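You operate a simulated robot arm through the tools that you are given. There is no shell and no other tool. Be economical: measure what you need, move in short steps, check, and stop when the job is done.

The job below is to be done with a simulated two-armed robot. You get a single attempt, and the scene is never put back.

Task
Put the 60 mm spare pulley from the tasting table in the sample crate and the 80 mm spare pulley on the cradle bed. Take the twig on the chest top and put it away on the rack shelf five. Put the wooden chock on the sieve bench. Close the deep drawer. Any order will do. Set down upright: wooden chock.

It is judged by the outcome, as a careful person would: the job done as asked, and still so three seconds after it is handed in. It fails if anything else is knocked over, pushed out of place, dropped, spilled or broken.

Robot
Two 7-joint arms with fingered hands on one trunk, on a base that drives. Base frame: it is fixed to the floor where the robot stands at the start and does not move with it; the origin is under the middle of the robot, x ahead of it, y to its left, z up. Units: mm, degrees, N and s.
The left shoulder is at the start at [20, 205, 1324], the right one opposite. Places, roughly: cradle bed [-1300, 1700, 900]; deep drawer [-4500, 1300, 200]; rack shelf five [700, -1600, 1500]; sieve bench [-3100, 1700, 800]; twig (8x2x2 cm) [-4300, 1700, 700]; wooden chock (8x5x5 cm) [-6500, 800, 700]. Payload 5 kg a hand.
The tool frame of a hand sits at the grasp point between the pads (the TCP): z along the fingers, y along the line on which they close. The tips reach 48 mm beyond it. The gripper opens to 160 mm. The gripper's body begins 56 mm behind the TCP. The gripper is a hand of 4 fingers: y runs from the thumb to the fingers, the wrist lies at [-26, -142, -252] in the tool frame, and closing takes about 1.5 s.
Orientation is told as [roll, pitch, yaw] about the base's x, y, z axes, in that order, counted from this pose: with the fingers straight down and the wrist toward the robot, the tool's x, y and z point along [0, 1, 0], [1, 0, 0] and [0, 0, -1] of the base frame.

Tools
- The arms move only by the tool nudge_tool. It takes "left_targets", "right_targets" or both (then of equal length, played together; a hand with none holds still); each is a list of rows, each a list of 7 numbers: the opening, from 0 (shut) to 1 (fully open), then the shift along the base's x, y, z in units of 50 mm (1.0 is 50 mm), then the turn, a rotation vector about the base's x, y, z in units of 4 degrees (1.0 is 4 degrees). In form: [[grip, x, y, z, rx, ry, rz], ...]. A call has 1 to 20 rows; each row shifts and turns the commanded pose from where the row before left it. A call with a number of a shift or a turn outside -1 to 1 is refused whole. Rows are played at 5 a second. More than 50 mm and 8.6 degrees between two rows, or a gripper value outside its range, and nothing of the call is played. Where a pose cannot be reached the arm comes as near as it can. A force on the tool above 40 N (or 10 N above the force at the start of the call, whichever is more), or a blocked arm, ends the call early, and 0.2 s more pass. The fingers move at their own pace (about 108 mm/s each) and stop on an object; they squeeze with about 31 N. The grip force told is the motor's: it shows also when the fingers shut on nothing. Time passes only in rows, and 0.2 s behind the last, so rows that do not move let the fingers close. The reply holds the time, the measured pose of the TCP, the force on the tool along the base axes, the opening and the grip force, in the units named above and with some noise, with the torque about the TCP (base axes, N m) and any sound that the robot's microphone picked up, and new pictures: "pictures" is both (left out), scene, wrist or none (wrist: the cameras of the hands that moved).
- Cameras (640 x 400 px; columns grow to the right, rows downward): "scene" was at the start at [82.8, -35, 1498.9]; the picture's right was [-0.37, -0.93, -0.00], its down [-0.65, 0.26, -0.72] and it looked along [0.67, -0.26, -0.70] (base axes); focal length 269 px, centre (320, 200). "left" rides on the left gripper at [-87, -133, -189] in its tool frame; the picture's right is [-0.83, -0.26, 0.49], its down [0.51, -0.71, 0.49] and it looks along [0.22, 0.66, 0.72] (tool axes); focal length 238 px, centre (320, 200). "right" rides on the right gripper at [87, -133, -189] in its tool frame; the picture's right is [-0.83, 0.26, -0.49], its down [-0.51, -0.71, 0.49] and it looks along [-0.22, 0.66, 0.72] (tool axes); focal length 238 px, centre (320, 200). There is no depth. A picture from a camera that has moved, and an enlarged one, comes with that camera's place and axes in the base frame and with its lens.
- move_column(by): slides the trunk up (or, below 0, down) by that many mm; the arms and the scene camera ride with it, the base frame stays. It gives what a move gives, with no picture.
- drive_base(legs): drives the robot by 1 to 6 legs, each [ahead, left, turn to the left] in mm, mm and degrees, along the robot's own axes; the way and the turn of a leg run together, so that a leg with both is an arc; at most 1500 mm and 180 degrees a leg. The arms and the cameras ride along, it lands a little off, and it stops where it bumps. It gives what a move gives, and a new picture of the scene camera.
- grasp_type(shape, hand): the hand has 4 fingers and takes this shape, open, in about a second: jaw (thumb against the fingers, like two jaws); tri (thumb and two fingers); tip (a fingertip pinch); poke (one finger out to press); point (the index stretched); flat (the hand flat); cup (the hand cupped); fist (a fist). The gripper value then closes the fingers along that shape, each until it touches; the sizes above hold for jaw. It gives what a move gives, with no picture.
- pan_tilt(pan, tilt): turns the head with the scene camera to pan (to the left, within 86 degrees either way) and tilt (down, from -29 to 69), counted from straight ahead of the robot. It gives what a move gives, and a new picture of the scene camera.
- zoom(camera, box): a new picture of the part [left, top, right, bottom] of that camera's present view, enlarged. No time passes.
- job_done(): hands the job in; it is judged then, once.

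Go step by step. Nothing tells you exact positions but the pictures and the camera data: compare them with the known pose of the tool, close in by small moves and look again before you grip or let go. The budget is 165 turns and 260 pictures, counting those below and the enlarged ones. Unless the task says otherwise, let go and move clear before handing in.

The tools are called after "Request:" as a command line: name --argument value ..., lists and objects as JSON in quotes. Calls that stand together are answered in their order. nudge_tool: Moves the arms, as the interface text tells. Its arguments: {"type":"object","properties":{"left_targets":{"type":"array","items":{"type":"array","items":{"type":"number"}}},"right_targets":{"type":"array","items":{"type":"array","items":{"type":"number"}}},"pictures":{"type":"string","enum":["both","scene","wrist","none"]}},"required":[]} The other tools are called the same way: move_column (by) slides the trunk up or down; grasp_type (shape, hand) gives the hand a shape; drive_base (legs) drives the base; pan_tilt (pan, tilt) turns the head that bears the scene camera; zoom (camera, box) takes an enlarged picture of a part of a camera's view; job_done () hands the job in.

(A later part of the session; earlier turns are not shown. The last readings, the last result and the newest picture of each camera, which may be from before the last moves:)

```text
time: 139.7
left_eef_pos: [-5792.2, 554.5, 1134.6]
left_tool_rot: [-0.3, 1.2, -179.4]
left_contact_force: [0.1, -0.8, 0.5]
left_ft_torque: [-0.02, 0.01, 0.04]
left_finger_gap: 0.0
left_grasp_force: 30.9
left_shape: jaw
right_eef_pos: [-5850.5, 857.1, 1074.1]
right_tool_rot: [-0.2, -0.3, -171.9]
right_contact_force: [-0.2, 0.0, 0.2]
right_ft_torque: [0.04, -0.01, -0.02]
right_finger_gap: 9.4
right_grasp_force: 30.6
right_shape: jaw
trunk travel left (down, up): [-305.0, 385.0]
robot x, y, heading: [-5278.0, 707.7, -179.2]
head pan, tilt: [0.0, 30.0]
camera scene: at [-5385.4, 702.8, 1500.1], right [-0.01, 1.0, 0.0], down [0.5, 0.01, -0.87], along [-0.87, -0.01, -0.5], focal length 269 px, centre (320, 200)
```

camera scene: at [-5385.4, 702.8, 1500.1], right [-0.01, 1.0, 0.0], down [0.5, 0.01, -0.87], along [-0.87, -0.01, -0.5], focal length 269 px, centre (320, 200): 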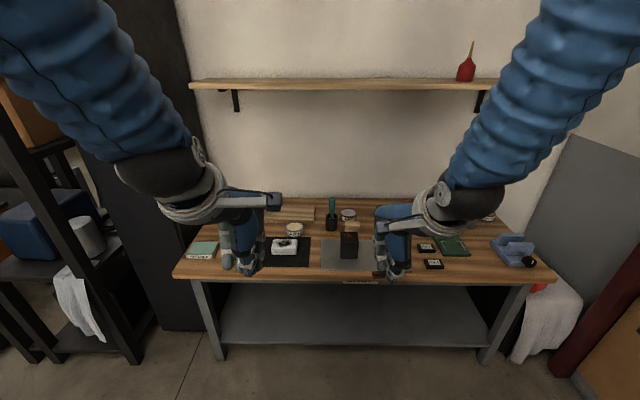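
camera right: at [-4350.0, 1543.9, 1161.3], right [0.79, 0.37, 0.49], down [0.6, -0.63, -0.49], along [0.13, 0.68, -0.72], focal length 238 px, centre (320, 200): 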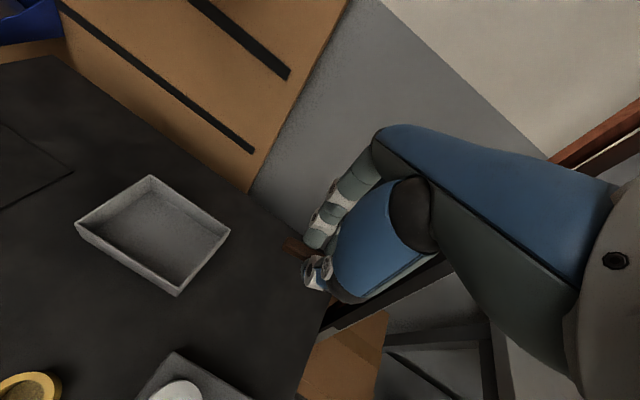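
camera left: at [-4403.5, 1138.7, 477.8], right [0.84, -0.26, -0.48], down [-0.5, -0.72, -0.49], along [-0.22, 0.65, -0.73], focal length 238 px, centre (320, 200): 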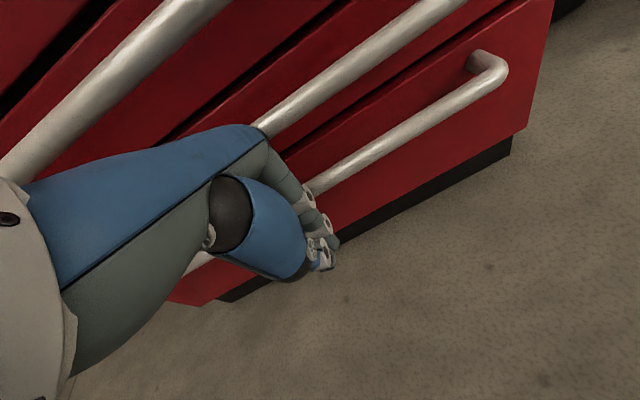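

Request:
zoom --camera "scene" --box '[170, 180, 370, 300]'

Request:
zoom --camera "scene" --box '[310, 180, 390, 280]'

Request:
zoom --camera "scene" --box '[390, 190, 560, 290]'

```text
3.20 times, centred on (270, 240) of scene
camera zoom: at [-5385.4, 702.8, 1500.1], right [-0.01, 1.0, 0.0], down [0.5, 0.01, -0.87], along [-0.87, -0.01, -0.5], focal length 862 px, centre (480, 72)
```

zoom: 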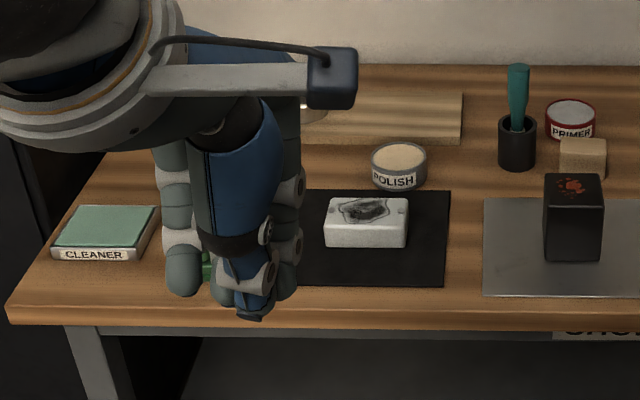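

```text
4.00 times, centred on (350, 230) of scene
camera zoom: at [-5385.4, 702.8, 1500.1], right [-0.01, 1.0, 0.0], down [0.5, 0.01, -0.87], along [-0.87, -0.01, -0.5], focal length 1078 px, centre (200, 80)
```

zoom: 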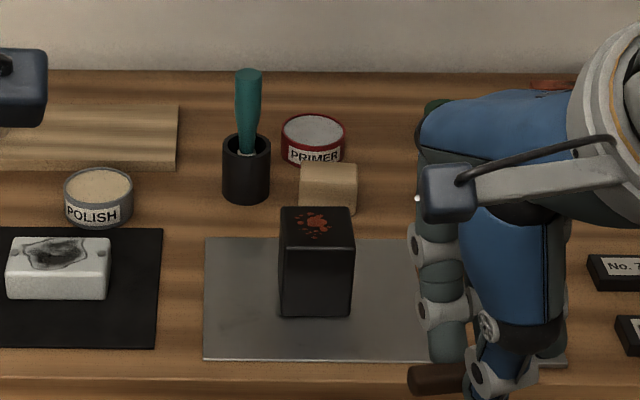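

```text
3.76 times, centred on (475, 240) of scene
camera zoom: at [-5385.4, 702.8, 1500.1], right [-0.01, 1.0, 0.0], down [0.5, 0.01, -0.87], along [-0.87, -0.01, -0.5], focal length 1014 px, centre (-264, 49)
```

zoom: 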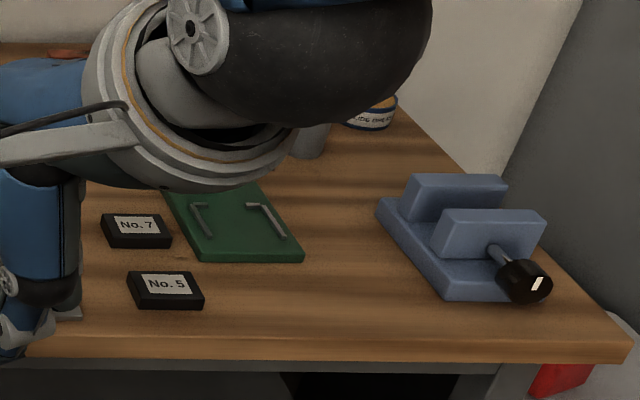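

The wooden chock is the tan block behind the black one, around (-6440, 845). Move the right hand (twig) aside and come closer.

Request:
nudge_tool --right_targets '[[0, 0.2, 0.7, 0.6, 0, 0, 0], [0, 0.2, 0.7, 0.6, 0, 0, 0], [0, 0.2, 0.7, 0.6, 0, 0, 0], [0, 0, 0, 0, 0, 0, 0]]' --pictures "none"

Request:
drive_base --legs '[[0, -150, 0], [320, 0, -0.8]]'

Request:
pan_tilt --pan 0 --tilt 42

```text
time: 140.7
left_eef_pos: [-5793.7, 553.5, 1135.2]
left_tool_rot: [-0.4, 1.2, -179.3]
left_contact_force: [-0.2, -0.7, 0.5]
left_ft_torque: [0.07, -0.04, -0.01]
left_finger_gap: 0.4
left_grasp_force: 31.0
left_shape: jaw
right_eef_pos: [-5820.9, 962.2, 1162.0]
right_tool_rot: [-0.3, -0.2, -172.1]
right_contact_force: [-0.2, -0.5, -0.6]
right_ft_torque: [0.06, -0.09, -0.02]
right_finger_gap: 9.6
right_grasp_force: 31.0
right_shape: jaw
trunk travel left (down, up): [-305.0, 385.0]
robot x, y, heading: [-5283.4, 701.6, -178.9]
head pan, tilt: [0.0, 30.0]
```

```text
time: 143.8
left_eef_pos: [-6121.0, 707.6, 1134.7]
left_tool_rot: [-0.2, 1.2, -179.7]
left_contact_force: [-0.8, -0.2, -0.3]
left_ft_torque: [0.05, -0.07, -0.02]
left_finger_gap: 0.0
left_grasp_force: 30.8
left_shape: jaw
right_eef_pos: [-6146.0, 1116.7, 1162.7]
right_tool_rot: [-0.2, -0.2, -172.4]
right_contact_force: [-1.6, -0.5, 0.1]
right_ft_torque: [0.01, -0.06, -0.01]
right_finger_gap: 9.8
right_grasp_force: 30.6
right_shape: jaw
trunk travel left (down, up): [-305.0, 385.0]
robot x, y, heading: [-5605.4, 853.6, -179.9]
head pan, tilt: [0.0, 30.0]
camera scene: at [-5712.2, 851.6, 1500.1], right [0.0, 1.0, 0.0], down [0.5, 0.0, -0.87], along [-0.87, 0.0, -0.5], focal length 269 px, centre (320, 200)
```

scene: 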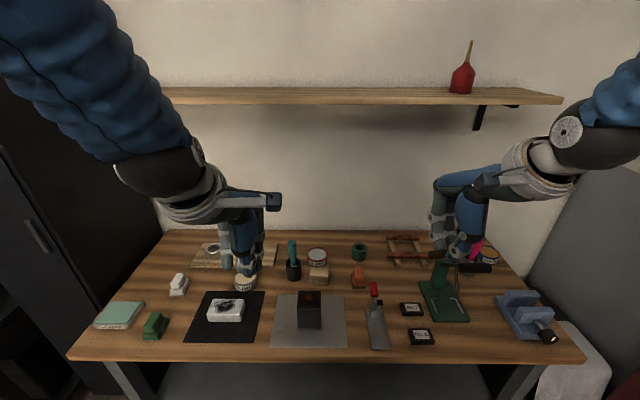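

```text
time: 144.6
left_eef_pos: [-6119.6, 706.6, 1134.8]
left_tool_rot: [-0.3, 1.2, -179.8]
left_contact_force: [0.6, 0.3, -1.2]
left_ft_torque: [-0.05, 0.04, 0.01]
left_finger_gap: 0.1
left_grasp_force: 30.9
left_shape: jaw
right_eef_pos: [-6145.6, 1115.1, 1162.6]
right_tool_rot: [-0.3, -0.3, -172.5]
right_contact_force: [0.2, 0.4, 0.1]
right_ft_torque: [0.0, 0.01, 0.01]
right_finger_gap: 9.9
right_grasp_force: 30.3
right_shape: jaw
trunk travel left (down, up): [-305.0, 385.0]
robot x, y, heading: [-5606.4, 853.7, -179.5]
head pan, tilt: [0.0, 42.0]
camera scene: at [-5704.0, 851.6, 1481.9], right [0.0, 1.0, 0.0], down [0.67, 0.0, -0.74], along [-0.74, 0.0, -0.67], focal length 269 px, centre (320, 200)
```

scene: 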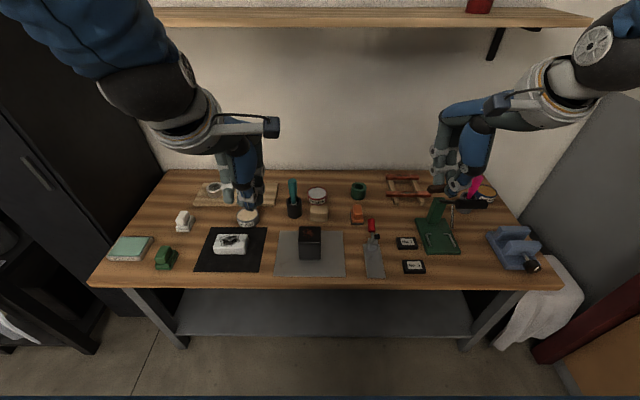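

Request:
zoom --camera "scene" --box '[270, 160, 390, 280]'

Request:
zoom --camera "scene" --box '[160, 160, 300, 280]'

```text
3.33 times, centred on (330, 220) of scene
camera zoom: at [-5704.0, 851.6, 1481.9], right [0.0, 1.0, 0.0], down [0.67, 0.0, -0.74], along [-0.74, 0.0, -0.67], focal length 898 px, centre (287, 133)
```

zoom: 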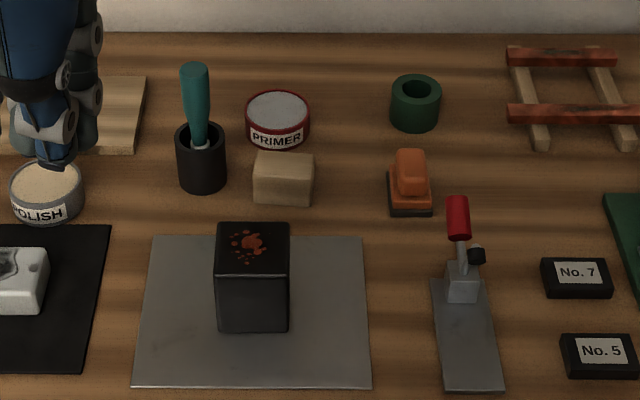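

```text
3.33 times, centred on (230, 220) of scene
camera zoom: at [-5704.0, 851.6, 1481.9], right [0.0, 1.0, 0.0], down [0.67, 0.0, -0.74], along [-0.74, 0.0, -0.67], focal length 898 px, centre (620, 133)
```

zoom: 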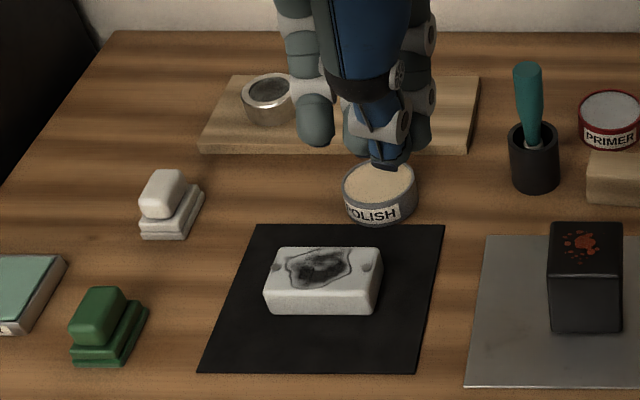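

The tan block (8×5×5 lying long-side along y) is at (-6470, 848), z≈690–740. Drive 90 mm closer and bring the left hand over it.

Request:
drive_base --legs '[[90, 0, 0]]'

Request:
nudge_tool --left_targets '[[0.5, 0, 0.7, -0.5, 0, 0, 0], [0.5, 0, 0.7, -0.5, 0, 0, 0], [0.5, 0, 0.7, -0.5, 0, 0, 0], [0.5, 0, 0.7, -0.5, 0, 0, 0], [0.5, -0.74, 0, -0.5, 0, 0, 0], [0.5, -0.74, 0, -0.5, 0, 0, 0], [0.5, -0.74, 0, -0.5, 0, 0, 0], [0.5, -0.74, 0, -0.5, 0, 0, 0], [0.5, -0.74, 0, -0.5, 0, 0, 0], [0.5, -0.74, 0, -0.5, 0, 0, 0], [0.5, -0.6, 0, 0, 0, 0, 0], [0.5, 0, 0, 0, 0, 0, 0]]'

Request:
zoom --camera "left" --box '[240, 150, 400, 350]'

```text
time: 145.7
left_eef_pos: [-6211.4, 706.9, 1134.8]
left_tool_rot: [-0.3, 1.3, -179.8]
left_contact_force: [-1.4, -0.3, 0.0]
left_ft_torque: [-0.02, -0.08, -0.03]
left_finger_gap: 0.1
left_grasp_force: 31.3
left_shape: jaw
right_eef_pos: [-6236.0, 1114.0, 1160.4]
right_tool_rot: [-0.3, -0.2, -172.5]
right_contact_force: [-1.8, 0.4, -1.2]
right_ft_torque: [0.05, -0.07, 0.0]
right_finger_gap: 10.1
right_grasp_force: 30.5
right_shape: jaw
trunk travel left (down, up): [-305.0, 385.0]
robot x, y, heading: [-5698.5, 855.0, -179.8]
head pan, tilt: [0.0, 42.0]
camera scene: at [-5796.3, 851.3, 1481.7], right [0.0, 1.0, 0.0], down [0.67, 0.0, -0.74], along [-0.74, 0.0, -0.67], focal length 269 px, centre (320, 200)
```

scene: 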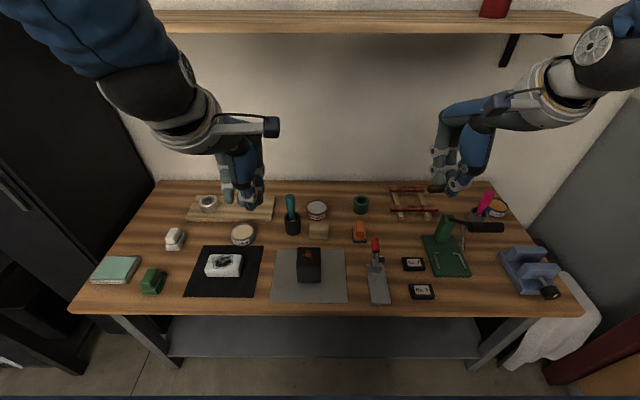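

```text
time: 148.3
left_eef_pos: [-6461.5, 846.3, 885.3]
left_tool_rot: [-0.3, 1.2, -179.9]
left_contact_force: [0.2, 0.2, 0.3]
left_ft_torque: [-0.02, -0.04, 0.01]
left_finger_gap: 79.7
left_grasp_force: 0.0
left_shape: jaw
right_eef_pos: [-6234.4, 1115.0, 1162.9]
right_tool_rot: [-0.3, -0.3, -172.6]
right_contact_force: [-0.3, 0.0, -0.7]
right_ft_torque: [0.0, 0.0, -0.02]
right_finger_gap: 9.7
right_grasp_force: 30.9
right_shape: jaw
trunk travel left (down, up): [-305.0, 385.0]
robot x, y, heading: [-5698.0, 855.3, -179.7]
head pan, tilt: [0.0, 42.0]
camera scene: at [-5794.5, 851.3, 1481.9], right [0.0, 1.0, 0.0], down [0.67, 0.0, -0.74], along [-0.74, 0.0, -0.67], focal length 269 px, centre (320, 200)
camera left: at [-6335.0, 933.6, 1076.6], right [0.27, 0.84, -0.48], down [0.72, -0.5, -0.48], along [-0.64, -0.22, -0.74], focal length 238 px, centre (320, 200)
```

scene: 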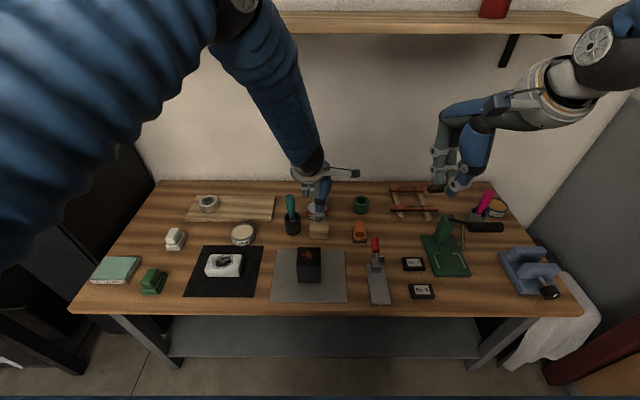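
left: 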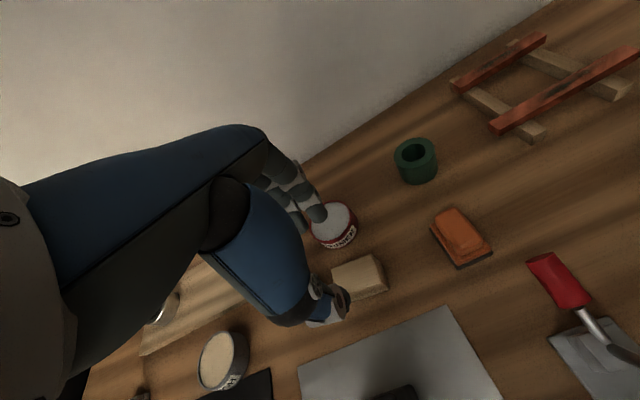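

```text
2.00 times, centred on (320, 250) of left
camera zoom: at [-6335.0, 933.6, 1076.6], right [0.27, 0.84, -0.48], down [0.72, -0.5, -0.48], along [-0.64, -0.22, -0.74], focal length 477 px, centre (320, 100)
```

zoom: 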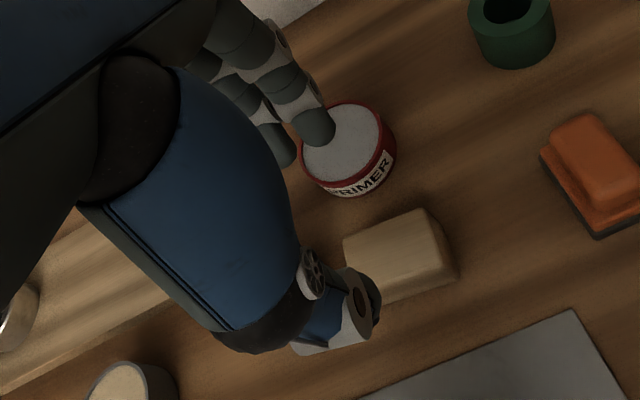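

TCP is centred on the chock. Descend with the primer can about 20 mm beyond the fingers.

Request:
nudge_tool --left_targets '[[0.48, -0.03, 0, -0.7, 0, 0, 0], [0.48, 0, 0, -0.8, 0, 0, 0], [0.48, 0, 0, -0.5, 0, 0, 0], [0.48, 0, 0, 0, 0, 0, 0]]' --pictures "wrist"

Request:
zoom --camera "left" --box '[240, 150, 400, 350]'

Request:
zoom --camera "scene" --box '[260, 160, 380, 290]'

```text
time: 149.3
left_eef_pos: [-6462.8, 848.2, 784.5]
left_tool_rot: [-0.2, 1.2, -179.8]
left_contact_force: [-0.1, -0.1, -0.7]
left_ft_torque: [-0.05, 0.03, -0.01]
left_finger_gap: 77.3
left_grasp_force: 0.1
left_shape: jaw
right_eef_pos: [-6235.0, 1115.7, 1162.2]
right_tool_rot: [-0.3, -0.2, -172.6]
right_contact_force: [1.0, 0.6, -0.4]
right_ft_torque: [0.02, 0.01, 0.03]
right_finger_gap: 9.8
right_grasp_force: 31.5
right_shape: jaw
trunk travel left (down, up): [-305.0, 385.0]
robot x, y, heading: [-5697.0, 854.9, -179.8]
head pan, tilt: [0.0, 42.0]
camera left: at [-6336.6, 934.6, 977.2], right [0.27, 0.84, -0.48], down [0.72, -0.5, -0.48], along [-0.64, -0.22, -0.74], focal length 238 px, centre (320, 200)
```

left: 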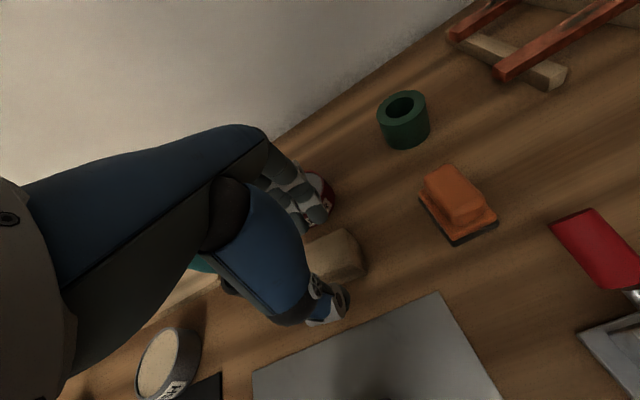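

```text
2.00 times, centred on (320, 250) of left
camera zoom: at [-6336.6, 934.6, 977.2], right [0.27, 0.84, -0.48], down [0.72, -0.5, -0.48], along [-0.64, -0.22, -0.74], focal length 477 px, centre (320, 100)
```

zoom: 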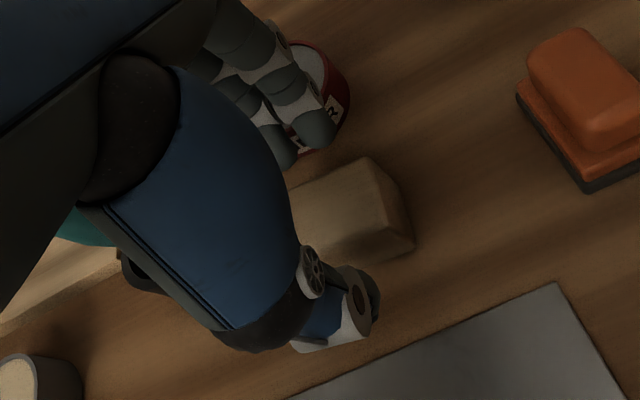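

```text
3.08 times, centred on (320, 225) of scene
camera zoom: at [-5794.2, 851.5, 1481.9], right [0.0, 1.0, 0.0], down [0.67, 0.0, -0.74], along [-0.74, 0.0, -0.67], focal length 829 px, centre (320, 123)
```

zoom: 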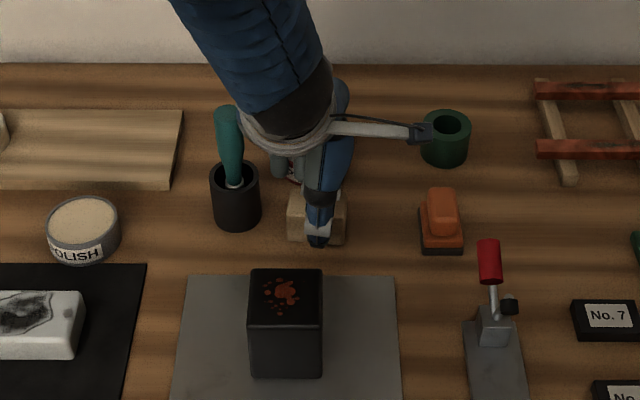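

The brush handle stands close to the hand's side, so I shift 12 mm away from it, then finish descending.

Request:
nudge_tool --left_targets '[[0.48, 0, 0.24, 0, 0, 0, 0], [0.48, 0, 0, -0.3, 0, 0, 0], [0.48, 0, 0, -0.3, 0, 0, 0], [0.48, 0, 0, -0.2, 0, 0, 0], [0.48, 0, 0, 0, 0, 0, 0]]' --pictures "wrist"

Request:
zoom --camera "left" --box '[240, 150, 400, 350]'

```text
time: 150.1
left_eef_pos: [-6472.6, 859.7, 767.5]
left_tool_rot: [-0.3, 0.1, -179.7]
left_contact_force: [6.5, 0.9, 21.9]
left_ft_torque: [-0.44, 1.16, 0.07]
left_finger_gap: 75.7
left_grasp_force: 0.0
left_shape: jaw
right_eef_pos: [-6234.8, 1116.2, 1162.5]
right_tool_rot: [-0.2, -0.3, -172.5]
right_contact_force: [-1.2, 0.1, -0.3]
right_ft_torque: [-0.04, -0.03, 0.01]
right_finger_gap: 9.8
right_grasp_force: 31.0
right_shape: jaw
trunk travel left (down, up): [-305.0, 385.0]
robot x, y, heading: [-5698.0, 855.8, -179.7]
head pan, tilt: [0.0, 42.0]
stopped in row 4 (left hand): the force on the tool passed its limit (the readings are from after the stop); the commanded pose is now the measured one
camera left: at [-6342.5, 946.9, 957.2], right [0.26, 0.84, -0.48], down [0.71, -0.5, -0.49], along [-0.65, -0.22, -0.73], focal length 238 px, centre (320, 200)
```

left: 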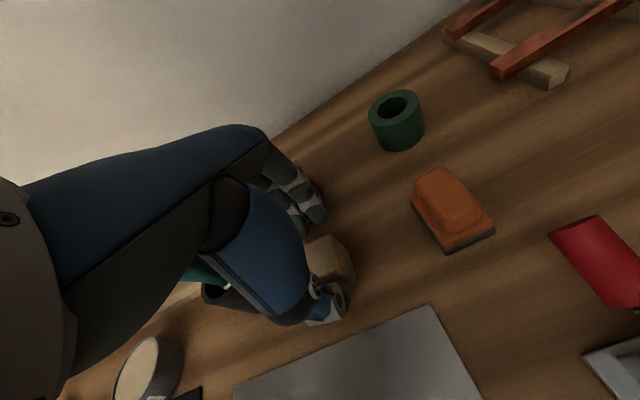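

```text
2.00 times, centred on (320, 250) of left
camera zoom: at [-6342.5, 946.9, 957.2], right [0.26, 0.84, -0.48], down [0.71, -0.5, -0.49], along [-0.65, -0.22, -0.73], focal length 477 px, centre (320, 100)
```

zoom: 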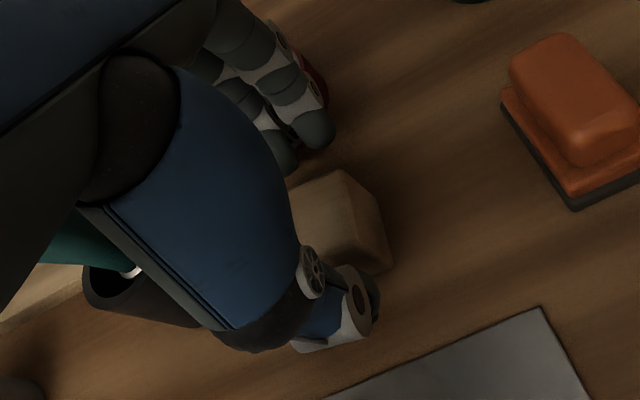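

A finger pressed on top of the primer can. Raise, narrow the opening and shift toward the thumb side.

Request:
nudge_tool --left_targets '[[0.48, 0, 0, 0.5, 0, 0, 0], [0.41, 0.27, -0.1, 0.1, 0, -0.2, 0], [0.41, 0, 0, 0, 0, 0, 0], [0.41, 0, 0, 0, 0, 0, 0]]' --pictures "wrist"

Request:
zoom --camera "left" --box '[240, 150, 400, 350]'

```text
time: 151.1
left_eef_pos: [-6457.9, 854.2, 795.3]
left_tool_rot: [-0.3, 1.3, -179.8]
left_contact_force: [-0.1, -1.2, 0.6]
left_ft_torque: [0.04, 0.01, 0.03]
left_finger_gap: 65.6
left_grasp_force: 0.0
left_shape: jaw
right_eef_pos: [-6234.9, 1115.1, 1161.9]
right_tool_rot: [-0.2, -0.3, -172.5]
right_contact_force: [0.9, 0.2, 0.5]
right_ft_torque: [0.03, 0.02, -0.02]
right_finger_gap: 9.6
right_grasp_force: 30.9
right_shape: jaw
trunk travel left (down, up): [-305.0, 385.0]
robot x, y, heading: [-5696.2, 851.8, -179.7]
head pan, tilt: [0.0, 42.0]
camera left: at [-6331.3, 941.3, 986.7], right [0.27, 0.84, -0.48], down [0.72, -0.5, -0.48], along [-0.64, -0.22, -0.74], focal length 238 px, centre (320, 200)
```

left: 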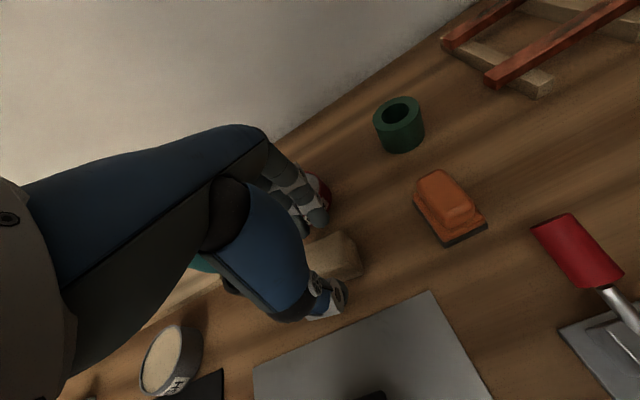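

```text
2.00 times, centred on (320, 250) of left
camera zoom: at [-6331.3, 941.3, 986.7], right [0.27, 0.84, -0.48], down [0.72, -0.5, -0.48], along [-0.64, -0.22, -0.74], focal length 477 px, centre (320, 100)
```

zoom: 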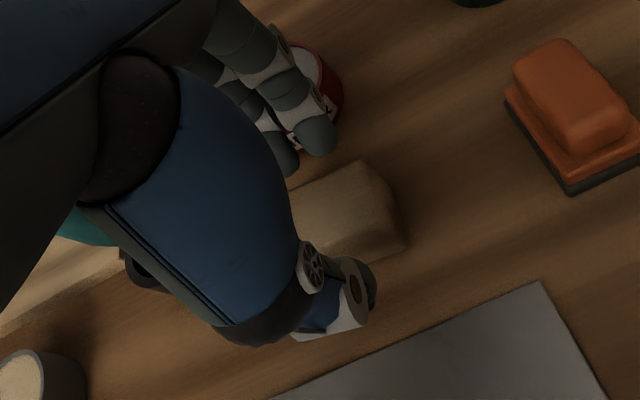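

Request:
nudge_tool --left_targets '[[0.41, 0, 0, -0.3, 0, 0, 0], [0.41, 0, 0, -0.2, 0, 0, 0], [0.41, 0, 0, -0.2, 0, 0, 0], [0.41, 0, 0, -0.15, 0, 0, 0], [0.41, 0, 0, -0.1, 0, 0, 0], [0.41, 0, 0, 0, 0, 0, 0]]' --pictures "wrist"

Request:
zoom --camera "left" --box '[240, 150, 400, 350]'

```text
time: 152.5
left_eef_pos: [-6459.4, 854.0, 748.9]
left_tool_rot: [-0.2, 0.9, -179.8]
left_contact_force: [0.1, -0.5, 24.3]
left_ft_torque: [0.35, 1.19, 0.02]
left_finger_gap: 65.8
left_grasp_force: 0.1
left_shape: jaw
right_eef_pos: [-6233.5, 1115.3, 1162.9]
right_tool_rot: [-0.3, -0.3, -172.5]
right_contact_force: [0.1, 0.6, -0.3]
right_ft_torque: [0.01, -0.01, -0.02]
right_finger_gap: 9.8
right_grasp_force: 31.1
right_shape: jaw
trunk travel left (down, up): [-305.0, 385.0]
robot x, y, heading: [-5694.6, 854.2, -179.7]
head pan, tilt: [0.0, 42.0]
camera left: at [-6331.9, 941.4, 941.6], right [0.26, 0.84, -0.48], down [0.72, -0.5, -0.48], along [-0.64, -0.22, -0.73], focal length 238 px, centre (320, 200)
```

left: 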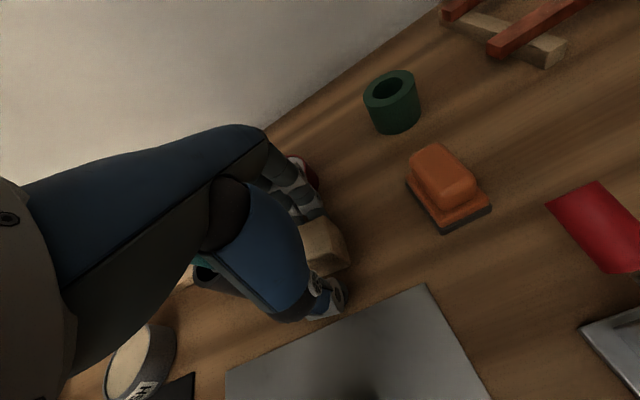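

```text
2.00 times, centred on (320, 250) of left
camera zoom: at [-6331.9, 941.4, 941.6], right [0.26, 0.84, -0.48], down [0.72, -0.5, -0.48], along [-0.64, -0.22, -0.73], focal length 477 px, centre (320, 100)
```

zoom: 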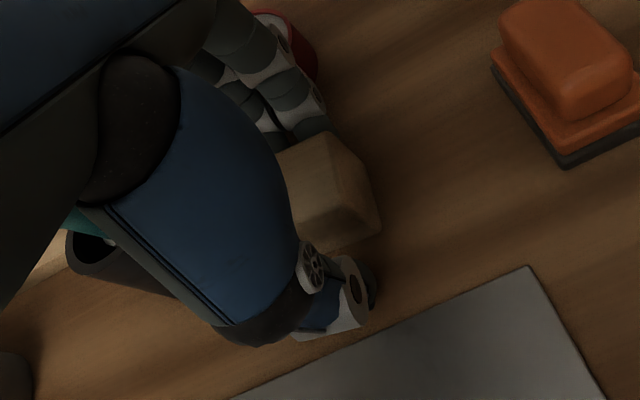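

Fingertips are at the bench around the chock. Ease up 3 mm and close.

Request:
nudge_tool --left_targets '[[0.41, 0, 0, 0.12, 0, 0, 0], [0.2, 0, 0, 0, 0, 0, 0], [0, 0, 0, 0, 0, 0, 0], [0, 0, 0, 0, 0, 0, 0], [0, 0, 0, 0, 0, 0, 0], [0, 0, 0, 0, 0, 0, 0], [0, 0, 0, 0, 0, 0, 0]]' --pictures "wrist"

Request:
zoom --camera "left" --box '[240, 150, 400, 350]'

```text
time: 154.1
left_eef_pos: [-6457.8, 854.4, 751.0]
left_tool_rot: [-0.3, 1.2, -179.8]
left_contact_force: [0.1, -0.4, 1.6]
left_ft_torque: [0.03, -0.02, 0.02]
left_finger_gap: 38.7
left_grasp_force: 31.0
left_shape: jaw
right_eef_pos: [-6234.7, 1115.4, 1162.0]
right_tool_rot: [-0.2, -0.3, -172.4]
right_contact_force: [-0.2, 0.4, 0.2]
right_ft_torque: [0.02, 0.0, 0.0]
right_finger_gap: 9.9
right_grasp_force: 30.7
right_shape: jaw
trunk travel left (down, up): [-305.0, 385.0]
robot x, y, heading: [-5698.3, 851.2, -179.7]
head pan, tilt: [0.0, 42.0]
camera left: at [-6331.0, 941.1, 945.0], right [0.27, 0.84, -0.48], down [0.72, -0.5, -0.48], along [-0.64, -0.22, -0.74], focal length 238 px, centre (320, 200)
```

left: 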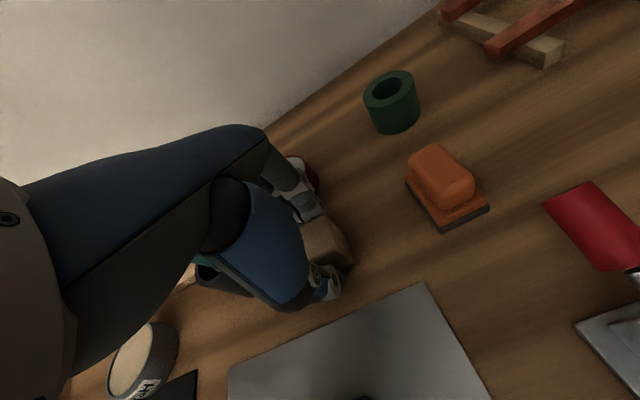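

```text
2.00 times, centred on (320, 250) of left
camera zoom: at [-6331.0, 941.1, 945.0], right [0.27, 0.84, -0.48], down [0.72, -0.5, -0.48], along [-0.64, -0.22, -0.74], focal length 477 px, centre (320, 100)
```

zoom: 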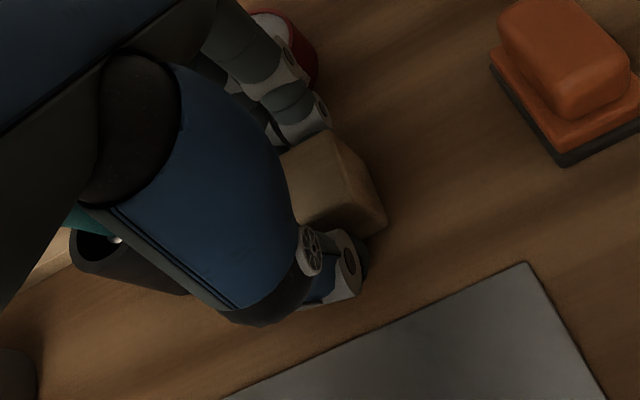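

Chock is gripped. Lift straight up, then draw back.

Request:
nudge_tool --left_targets '[[0, 0, 0.05, 0.4, 0, 0, 0], [0, 0, 0.1, 0.8, 0, 0, 0], [0, 0, 0, 0.9, 0, 0, 0], [0, 0, 0, 0.9, 0, 0, 0], [0, 0, 0, 0.9, 0, 0, 0], [0, 0, 0, 0.9, 0, 0, 0], [0, 0.7, 0, 0.5, 0, 0, 0], [0, 0.9, 0, 0, 0, 0, 0], [0, 0.9, 0, 0, 0, 0, 0], [0, 0.9, 0, 0, 0, 0, 0], [0, 0.9, 0, 0, 0, 0, 0], [0, 0, 0, 0, 0, 0, 0]]'

Request:
zoom --camera "left" --box '[240, 150, 400, 350]'

```text
time: 156.7
left_eef_pos: [-6242.8, 860.4, 1017.4]
left_tool_rot: [-0.3, 1.4, -179.9]
left_contact_force: [-1.3, -0.1, -2.3]
left_ft_torque: [0.05, -0.08, 0.01]
left_finger_gap: 38.7
left_grasp_force: 31.1
left_shape: jaw
right_eef_pos: [-6235.9, 1114.1, 1161.9]
right_tool_rot: [-0.1, -0.2, -172.4]
right_contact_force: [-0.7, 1.0, -0.3]
right_ft_torque: [0.06, -0.07, 0.04]
right_finger_gap: 9.8
right_grasp_force: 31.7
right_shape: jaw
trunk travel left (down, up): [-305.0, 385.0]
robot x, y, heading: [-5699.2, 854.1, -179.8]
head pan, tilt: [0.0, 42.0]
camera scene: at [-5796.0, 850.9, 1481.7], right [0.0, 1.0, 0.0], down [0.67, 0.0, -0.74], along [-0.74, 0.0, -0.67], focal length 269 px, centre (320, 200)
camera left: at [-6116.3, 948.5, 1209.5], right [0.27, 0.84, -0.48], down [0.72, -0.5, -0.48], along [-0.64, -0.22, -0.74], focal length 238 px, centre (320, 200)
```

scene: 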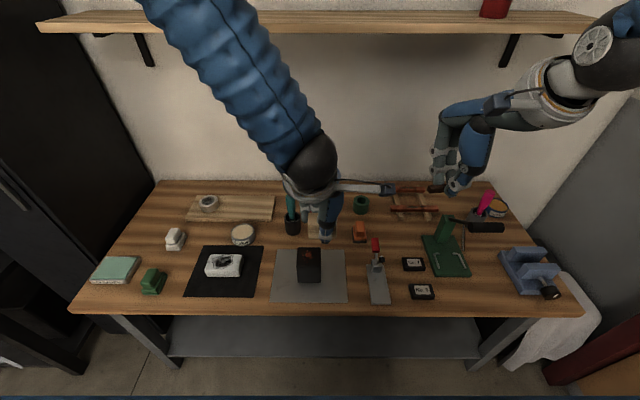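
left: 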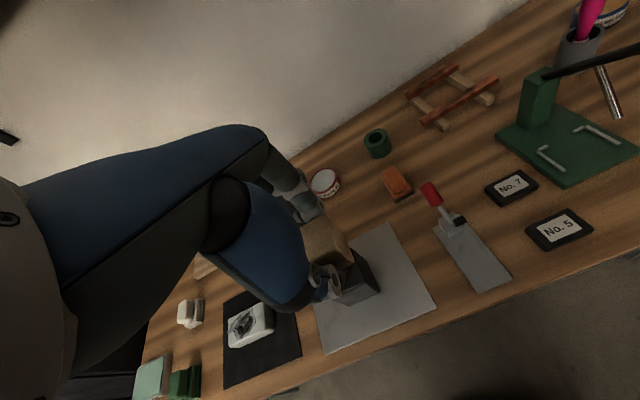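

```text
2.00 times, centred on (320, 250) of left
camera zoom: at [-6116.3, 948.5, 1209.5], right [0.27, 0.84, -0.48], down [0.72, -0.5, -0.48], along [-0.64, -0.22, -0.74], focal length 477 px, centre (320, 100)
```

zoom: 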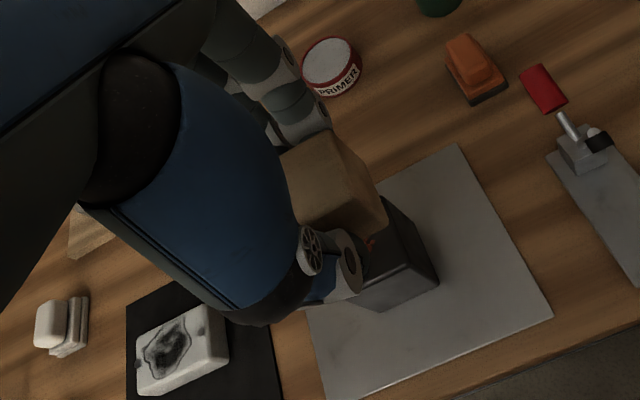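

Chock held level. Back off, turn right, and strafe to the sieve bench.

Request:
drive_base --legs '[[-500, 0, 0], [0, 130, 0], [0, 0, -90], [0, -1500, 0], [0, -300, 0]]'

Request:
pan_tilt --pan -5 --tilt 38

```text
time: 173.0
left_eef_pos: [-3377.1, 1250.3, 1017.4]
left_tool_rot: [-0.3, 1.3, 89.4]
left_contact_force: [0.7, 0.3, -1.3]
left_ft_torque: [0.02, 0.06, -0.01]
left_finger_gap: 38.4
left_grasp_force: 31.1
left_shape: jaw
right_eef_pos: [-3126.9, 1240.7, 1163.0]
right_tool_rot: [-0.2, -0.3, 96.7]
right_contact_force: [0.6, 0.2, 0.3]
right_ft_torque: [-0.02, 0.08, 0.02]
right_finger_gap: 9.4
right_grasp_force: 31.2
right_shape: jaw
trunk travel left (down, up): [-305.0, 385.0]
robot x, y, heading: [-3398.6, 709.7, 89.4]
head pan, tilt: [0.0, 42.0]
camera scene: at [-3398.0, 800.0, 1481.8], right [1.0, -0.01, 0.0], down [-0.01, -0.67, -0.74], along [0.01, 0.74, -0.67], focal length 269 px, centre (320, 200)
```

scene: 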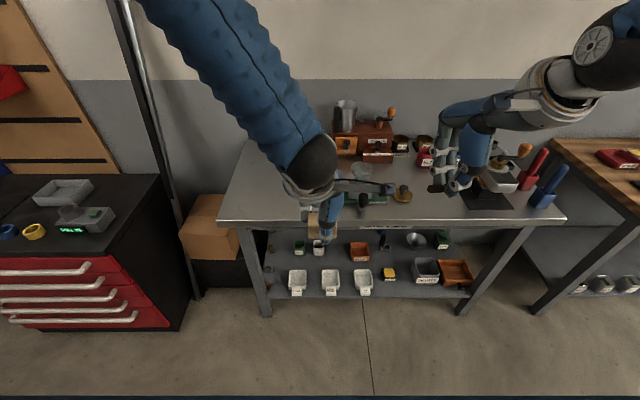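

```text
time: 173.7
left_eef_pos: [-3380.8, 1251.3, 1018.0]
left_tool_rot: [-0.3, 1.2, 89.4]
left_contact_force: [-0.2, -0.4, -2.0]
left_ft_torque: [0.01, -0.01, 0.01]
left_finger_gap: 38.6
left_grasp_force: 30.8
left_shape: jaw
right_eef_pos: [-3127.1, 1240.1, 1163.1]
right_tool_rot: [-0.3, -0.3, 96.7]
right_contact_force: [0.2, 0.6, 0.5]
right_ft_torque: [0.0, 0.0, 0.01]
right_finger_gap: 9.8
right_grasp_force: 31.5
right_shape: jaw
trunk travel left (down, up): [-305.0, 385.0]
robot x, y, heading: [-3397.5, 706.7, 89.6]
head pan, tilt: [-5.0, 38.0]
camera scene: at [-3391.5, 802.3, 1487.7], right [1.0, -0.1, 0.0], down [-0.06, -0.61, -0.79], along [0.08, 0.78, -0.62], focal length 269 px, centre (320, 200)
```

scene: 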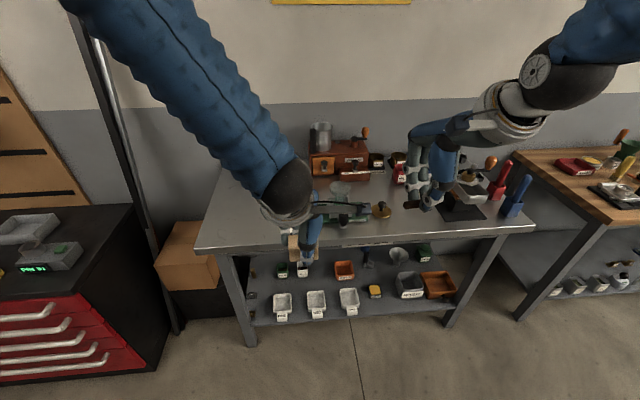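

Free space on the bench is its left part, around (-3620, 1640). Move up to the bench.

Request:
drive_base --legs '[[220, 0, 0]]'

Request:
nudge_tool --left_targets '[[0, -0.9, 0, 0.1, 0, 0, 0], [0, -0.9, 0, 0.1, 0, 0, 0], [0, -0.9, 0.2, 0, 0, 0, 0], [0, -0.9, 0.2, 0, 0, 0, 0], [0, -0.8, 0.4, 0, 0, 0, 0], [0, 0, 0.9, 0, 0, 0, 0], [0, 0, 0.9, 0, 0, 0, 0], [0, 0, 0, 0, 0, 0, 0]]'

```text
time: 175.4
left_eef_pos: [-3378.6, 1473.4, 1016.2]
left_tool_rot: [-0.2, 1.4, 89.4]
left_contact_force: [0.4, 0.4, -1.6]
left_ft_torque: [-0.08, -0.01, 0.0]
left_finger_gap: 38.6
left_grasp_force: 30.9
left_shape: jaw
right_eef_pos: [-3125.3, 1463.3, 1160.7]
right_tool_rot: [-0.1, -0.2, 96.7]
right_contact_force: [-0.1, 1.3, -0.4]
right_ft_torque: [-0.08, 0.0, 0.02]
right_finger_gap: 9.5
right_grasp_force: 31.1
right_shape: jaw
trunk travel left (down, up): [-305.0, 385.0]
robot x, y, heading: [-3395.6, 927.8, 89.3]
head pan, tilt: [-5.0, 38.0]
camera scene: at [-3389.5, 1025.1, 1487.7], right [1.0, -0.1, 0.0], down [-0.06, -0.61, -0.79], along [0.08, 0.78, -0.62], focal length 269 px, centre (320, 200)
```

scene: 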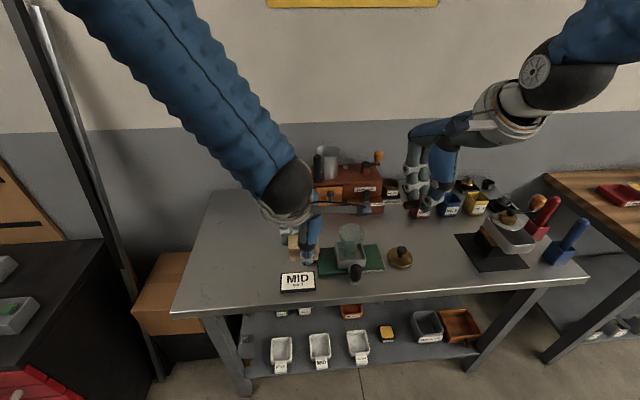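

```text
time: 177.2
left_eef_pos: [-3599.2, 1602.9, 1028.1]
left_tool_rot: [-0.4, 1.2, 89.4]
left_contact_force: [0.0, 0.1, -1.1]
left_ft_torque: [0.08, 0.04, 0.01]
left_finger_gap: 38.5
left_grasp_force: 31.2
left_shape: jaw
right_eef_pos: [-3126.0, 1461.5, 1162.6]
right_tool_rot: [-0.3, -0.3, 96.7]
right_contact_force: [-0.8, -0.1, -0.1]
right_ft_torque: [0.04, -0.02, -0.02]
right_finger_gap: 9.8
right_grasp_force: 30.5
right_shape: jaw
trunk travel left (down, up): [-305.0, 385.0]
robot x, y, heading: [-3394.6, 930.7, 89.4]
head pan, tilt: [-5.0, 38.0]
camera scene: at [-3389.8, 1022.8, 1487.9], right [1.0, -0.1, 0.0], down [-0.06, -0.61, -0.79], along [0.08, 0.78, -0.62], focal length 269 px, centre (320, 200)
camera left: at [-3517.2, 1473.8, 1221.5], right [0.83, -0.28, -0.48], down [-0.51, -0.71, -0.48], along [-0.21, 0.64, -0.74], focal length 238 px, centre (320, 200)
```

scene: 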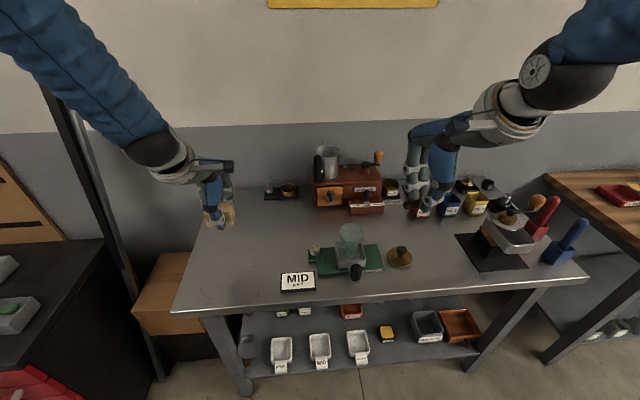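
left: 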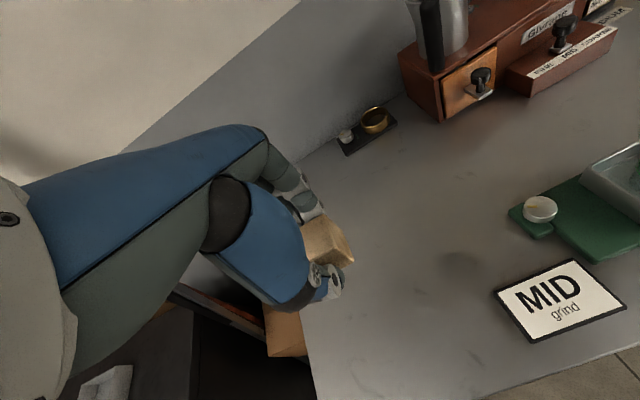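

Bench top z≈800; the spot at (-3575, 1615) is clear. Descend.

Request:
nudge_tool --left_targets '[[0, 0.4, 0.2, -0.7, 0, 0, 0], [0, 0, 0, -0.9, 0, 0, 0], [0, 0, 0, -0.9, 0, 0, 0], [0, 0, 0, -0.5, 0, 0, 0], [0, 0, 0, 0, 0, 0, 0]]'

```text
time: 178.4
left_eef_pos: [-3578.1, 1613.7, 878.6]
left_tool_rot: [-0.3, 1.3, 89.4]
left_contact_force: [-0.7, -0.1, -1.2]
left_ft_torque: [0.02, -0.01, -0.01]
left_finger_gap: 38.5
left_grasp_force: 31.0
left_shape: jaw
right_eef_pos: [-3126.0, 1462.9, 1162.2]
right_tool_rot: [-0.2, -0.3, 96.7]
right_contact_force: [0.6, 0.1, 0.1]
right_ft_torque: [0.04, 0.0, -0.01]
right_finger_gap: 9.9
right_grasp_force: 31.1
right_shape: jaw
trunk travel left (down, up): [-305.0, 385.0]
robot x, y, heading: [-3395.0, 928.2, 89.6]
head pan, tilt: [-5.0, 38.0]
camera scene: at [-3389.4, 1023.8, 1487.8], right [1.0, -0.1, 0.0], down [-0.06, -0.61, -0.79], along [0.08, 0.78, -0.62], focal length 269 px, centre (320, 200)
camera left: at [-3495.7, 1484.4, 1070.7], right [0.83, -0.28, -0.48], down [-0.51, -0.71, -0.48], along [-0.21, 0.64, -0.74], focal length 238 px, centre (320, 200)
```

scene: 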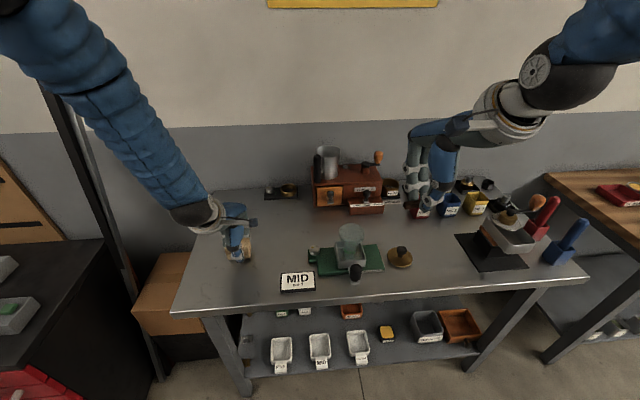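
left: 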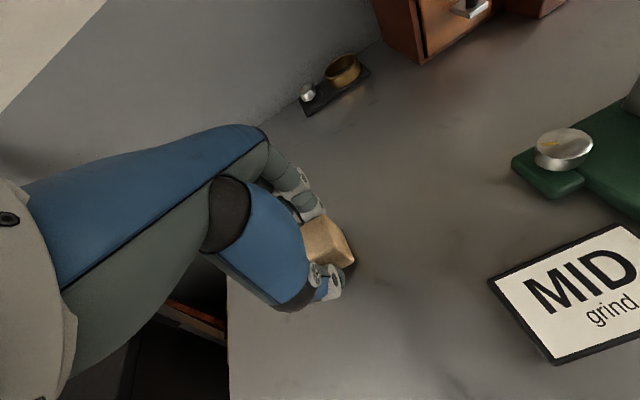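

Request:
nudge_tool --left_targets '[[0, 0, 0, -0.15, 0, 0, 0], [0, 0, 0, -0.1, 0, 0, 0], [0, 0, 0, -0.08, 0, 0, 0], [0, 0, 0, -0.06, 0, 0, 0], [0, 0, 0, -0.06, 0, 0, 0], [0, 0, 0, -0.06, 0, 0, 0], [0, 0, 0, -0.06, 0, 0, 0], [0, 0, 0, -0.06, 0, 0, 0], [0, 0, 0, -0.06, 0, 0, 0]]' --pictures "wrist"

Request:
zoom --camera "left" --box '[240, 150, 400, 350]'

```text
time: 179.2
left_eef_pos: [-3579.7, 1617.8, 870.6]
left_tool_rot: [-0.5, 0.5, 89.5]
left_contact_force: [0.4, -8.3, 25.3]
left_ft_torque: [-0.59, -0.25, -0.08]
left_finger_gap: 40.3
left_grasp_force: 30.9
left_shape: jaw
right_eef_pos: [-3124.6, 1461.9, 1162.3]
right_tool_rot: [-0.3, -0.2, 96.7]
right_contact_force: [-1.2, 0.7, -0.7]
right_ft_torque: [-0.08, -0.05, 0.05]
right_finger_gap: 9.7
right_grasp_force: 30.9
right_shape: jaw
trunk travel left (down, up): [-305.0, 385.0]
robot x, y, heading: [-3395.4, 926.7, 89.3]
head pan, tilt: [-5.0, 38.0]
stopped in row 3 (left hand): the force on the tool passed its limit (the readings are from after the stop); the commanded pose is now the measured one
camera left: at [-3495.7, 1486.4, 1060.7], right [0.84, -0.27, -0.48], down [-0.51, -0.71, -0.49], along [-0.21, 0.65, -0.73], focal length 238 px, centre (320, 200)
```

left: 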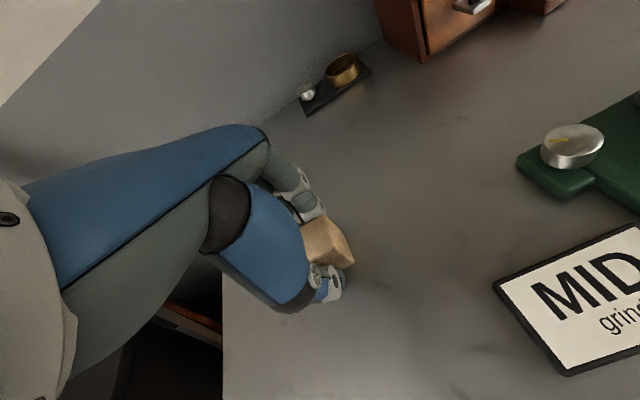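

```text
2.00 times, centred on (320, 250) of left
camera zoom: at [-3495.7, 1486.4, 1060.7], right [0.84, -0.27, -0.48], down [-0.51, -0.71, -0.49], along [-0.21, 0.65, -0.73], focal length 477 px, centre (320, 100)
```

zoom: 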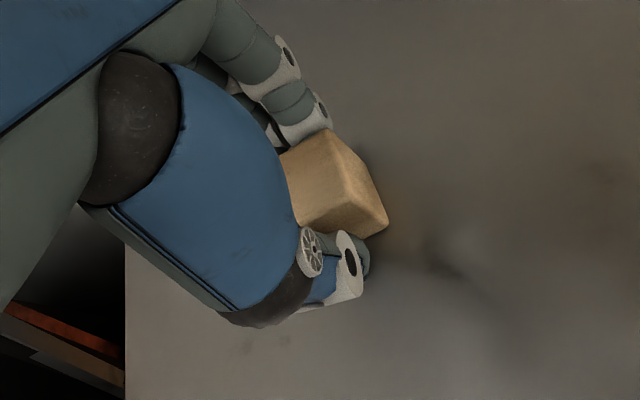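

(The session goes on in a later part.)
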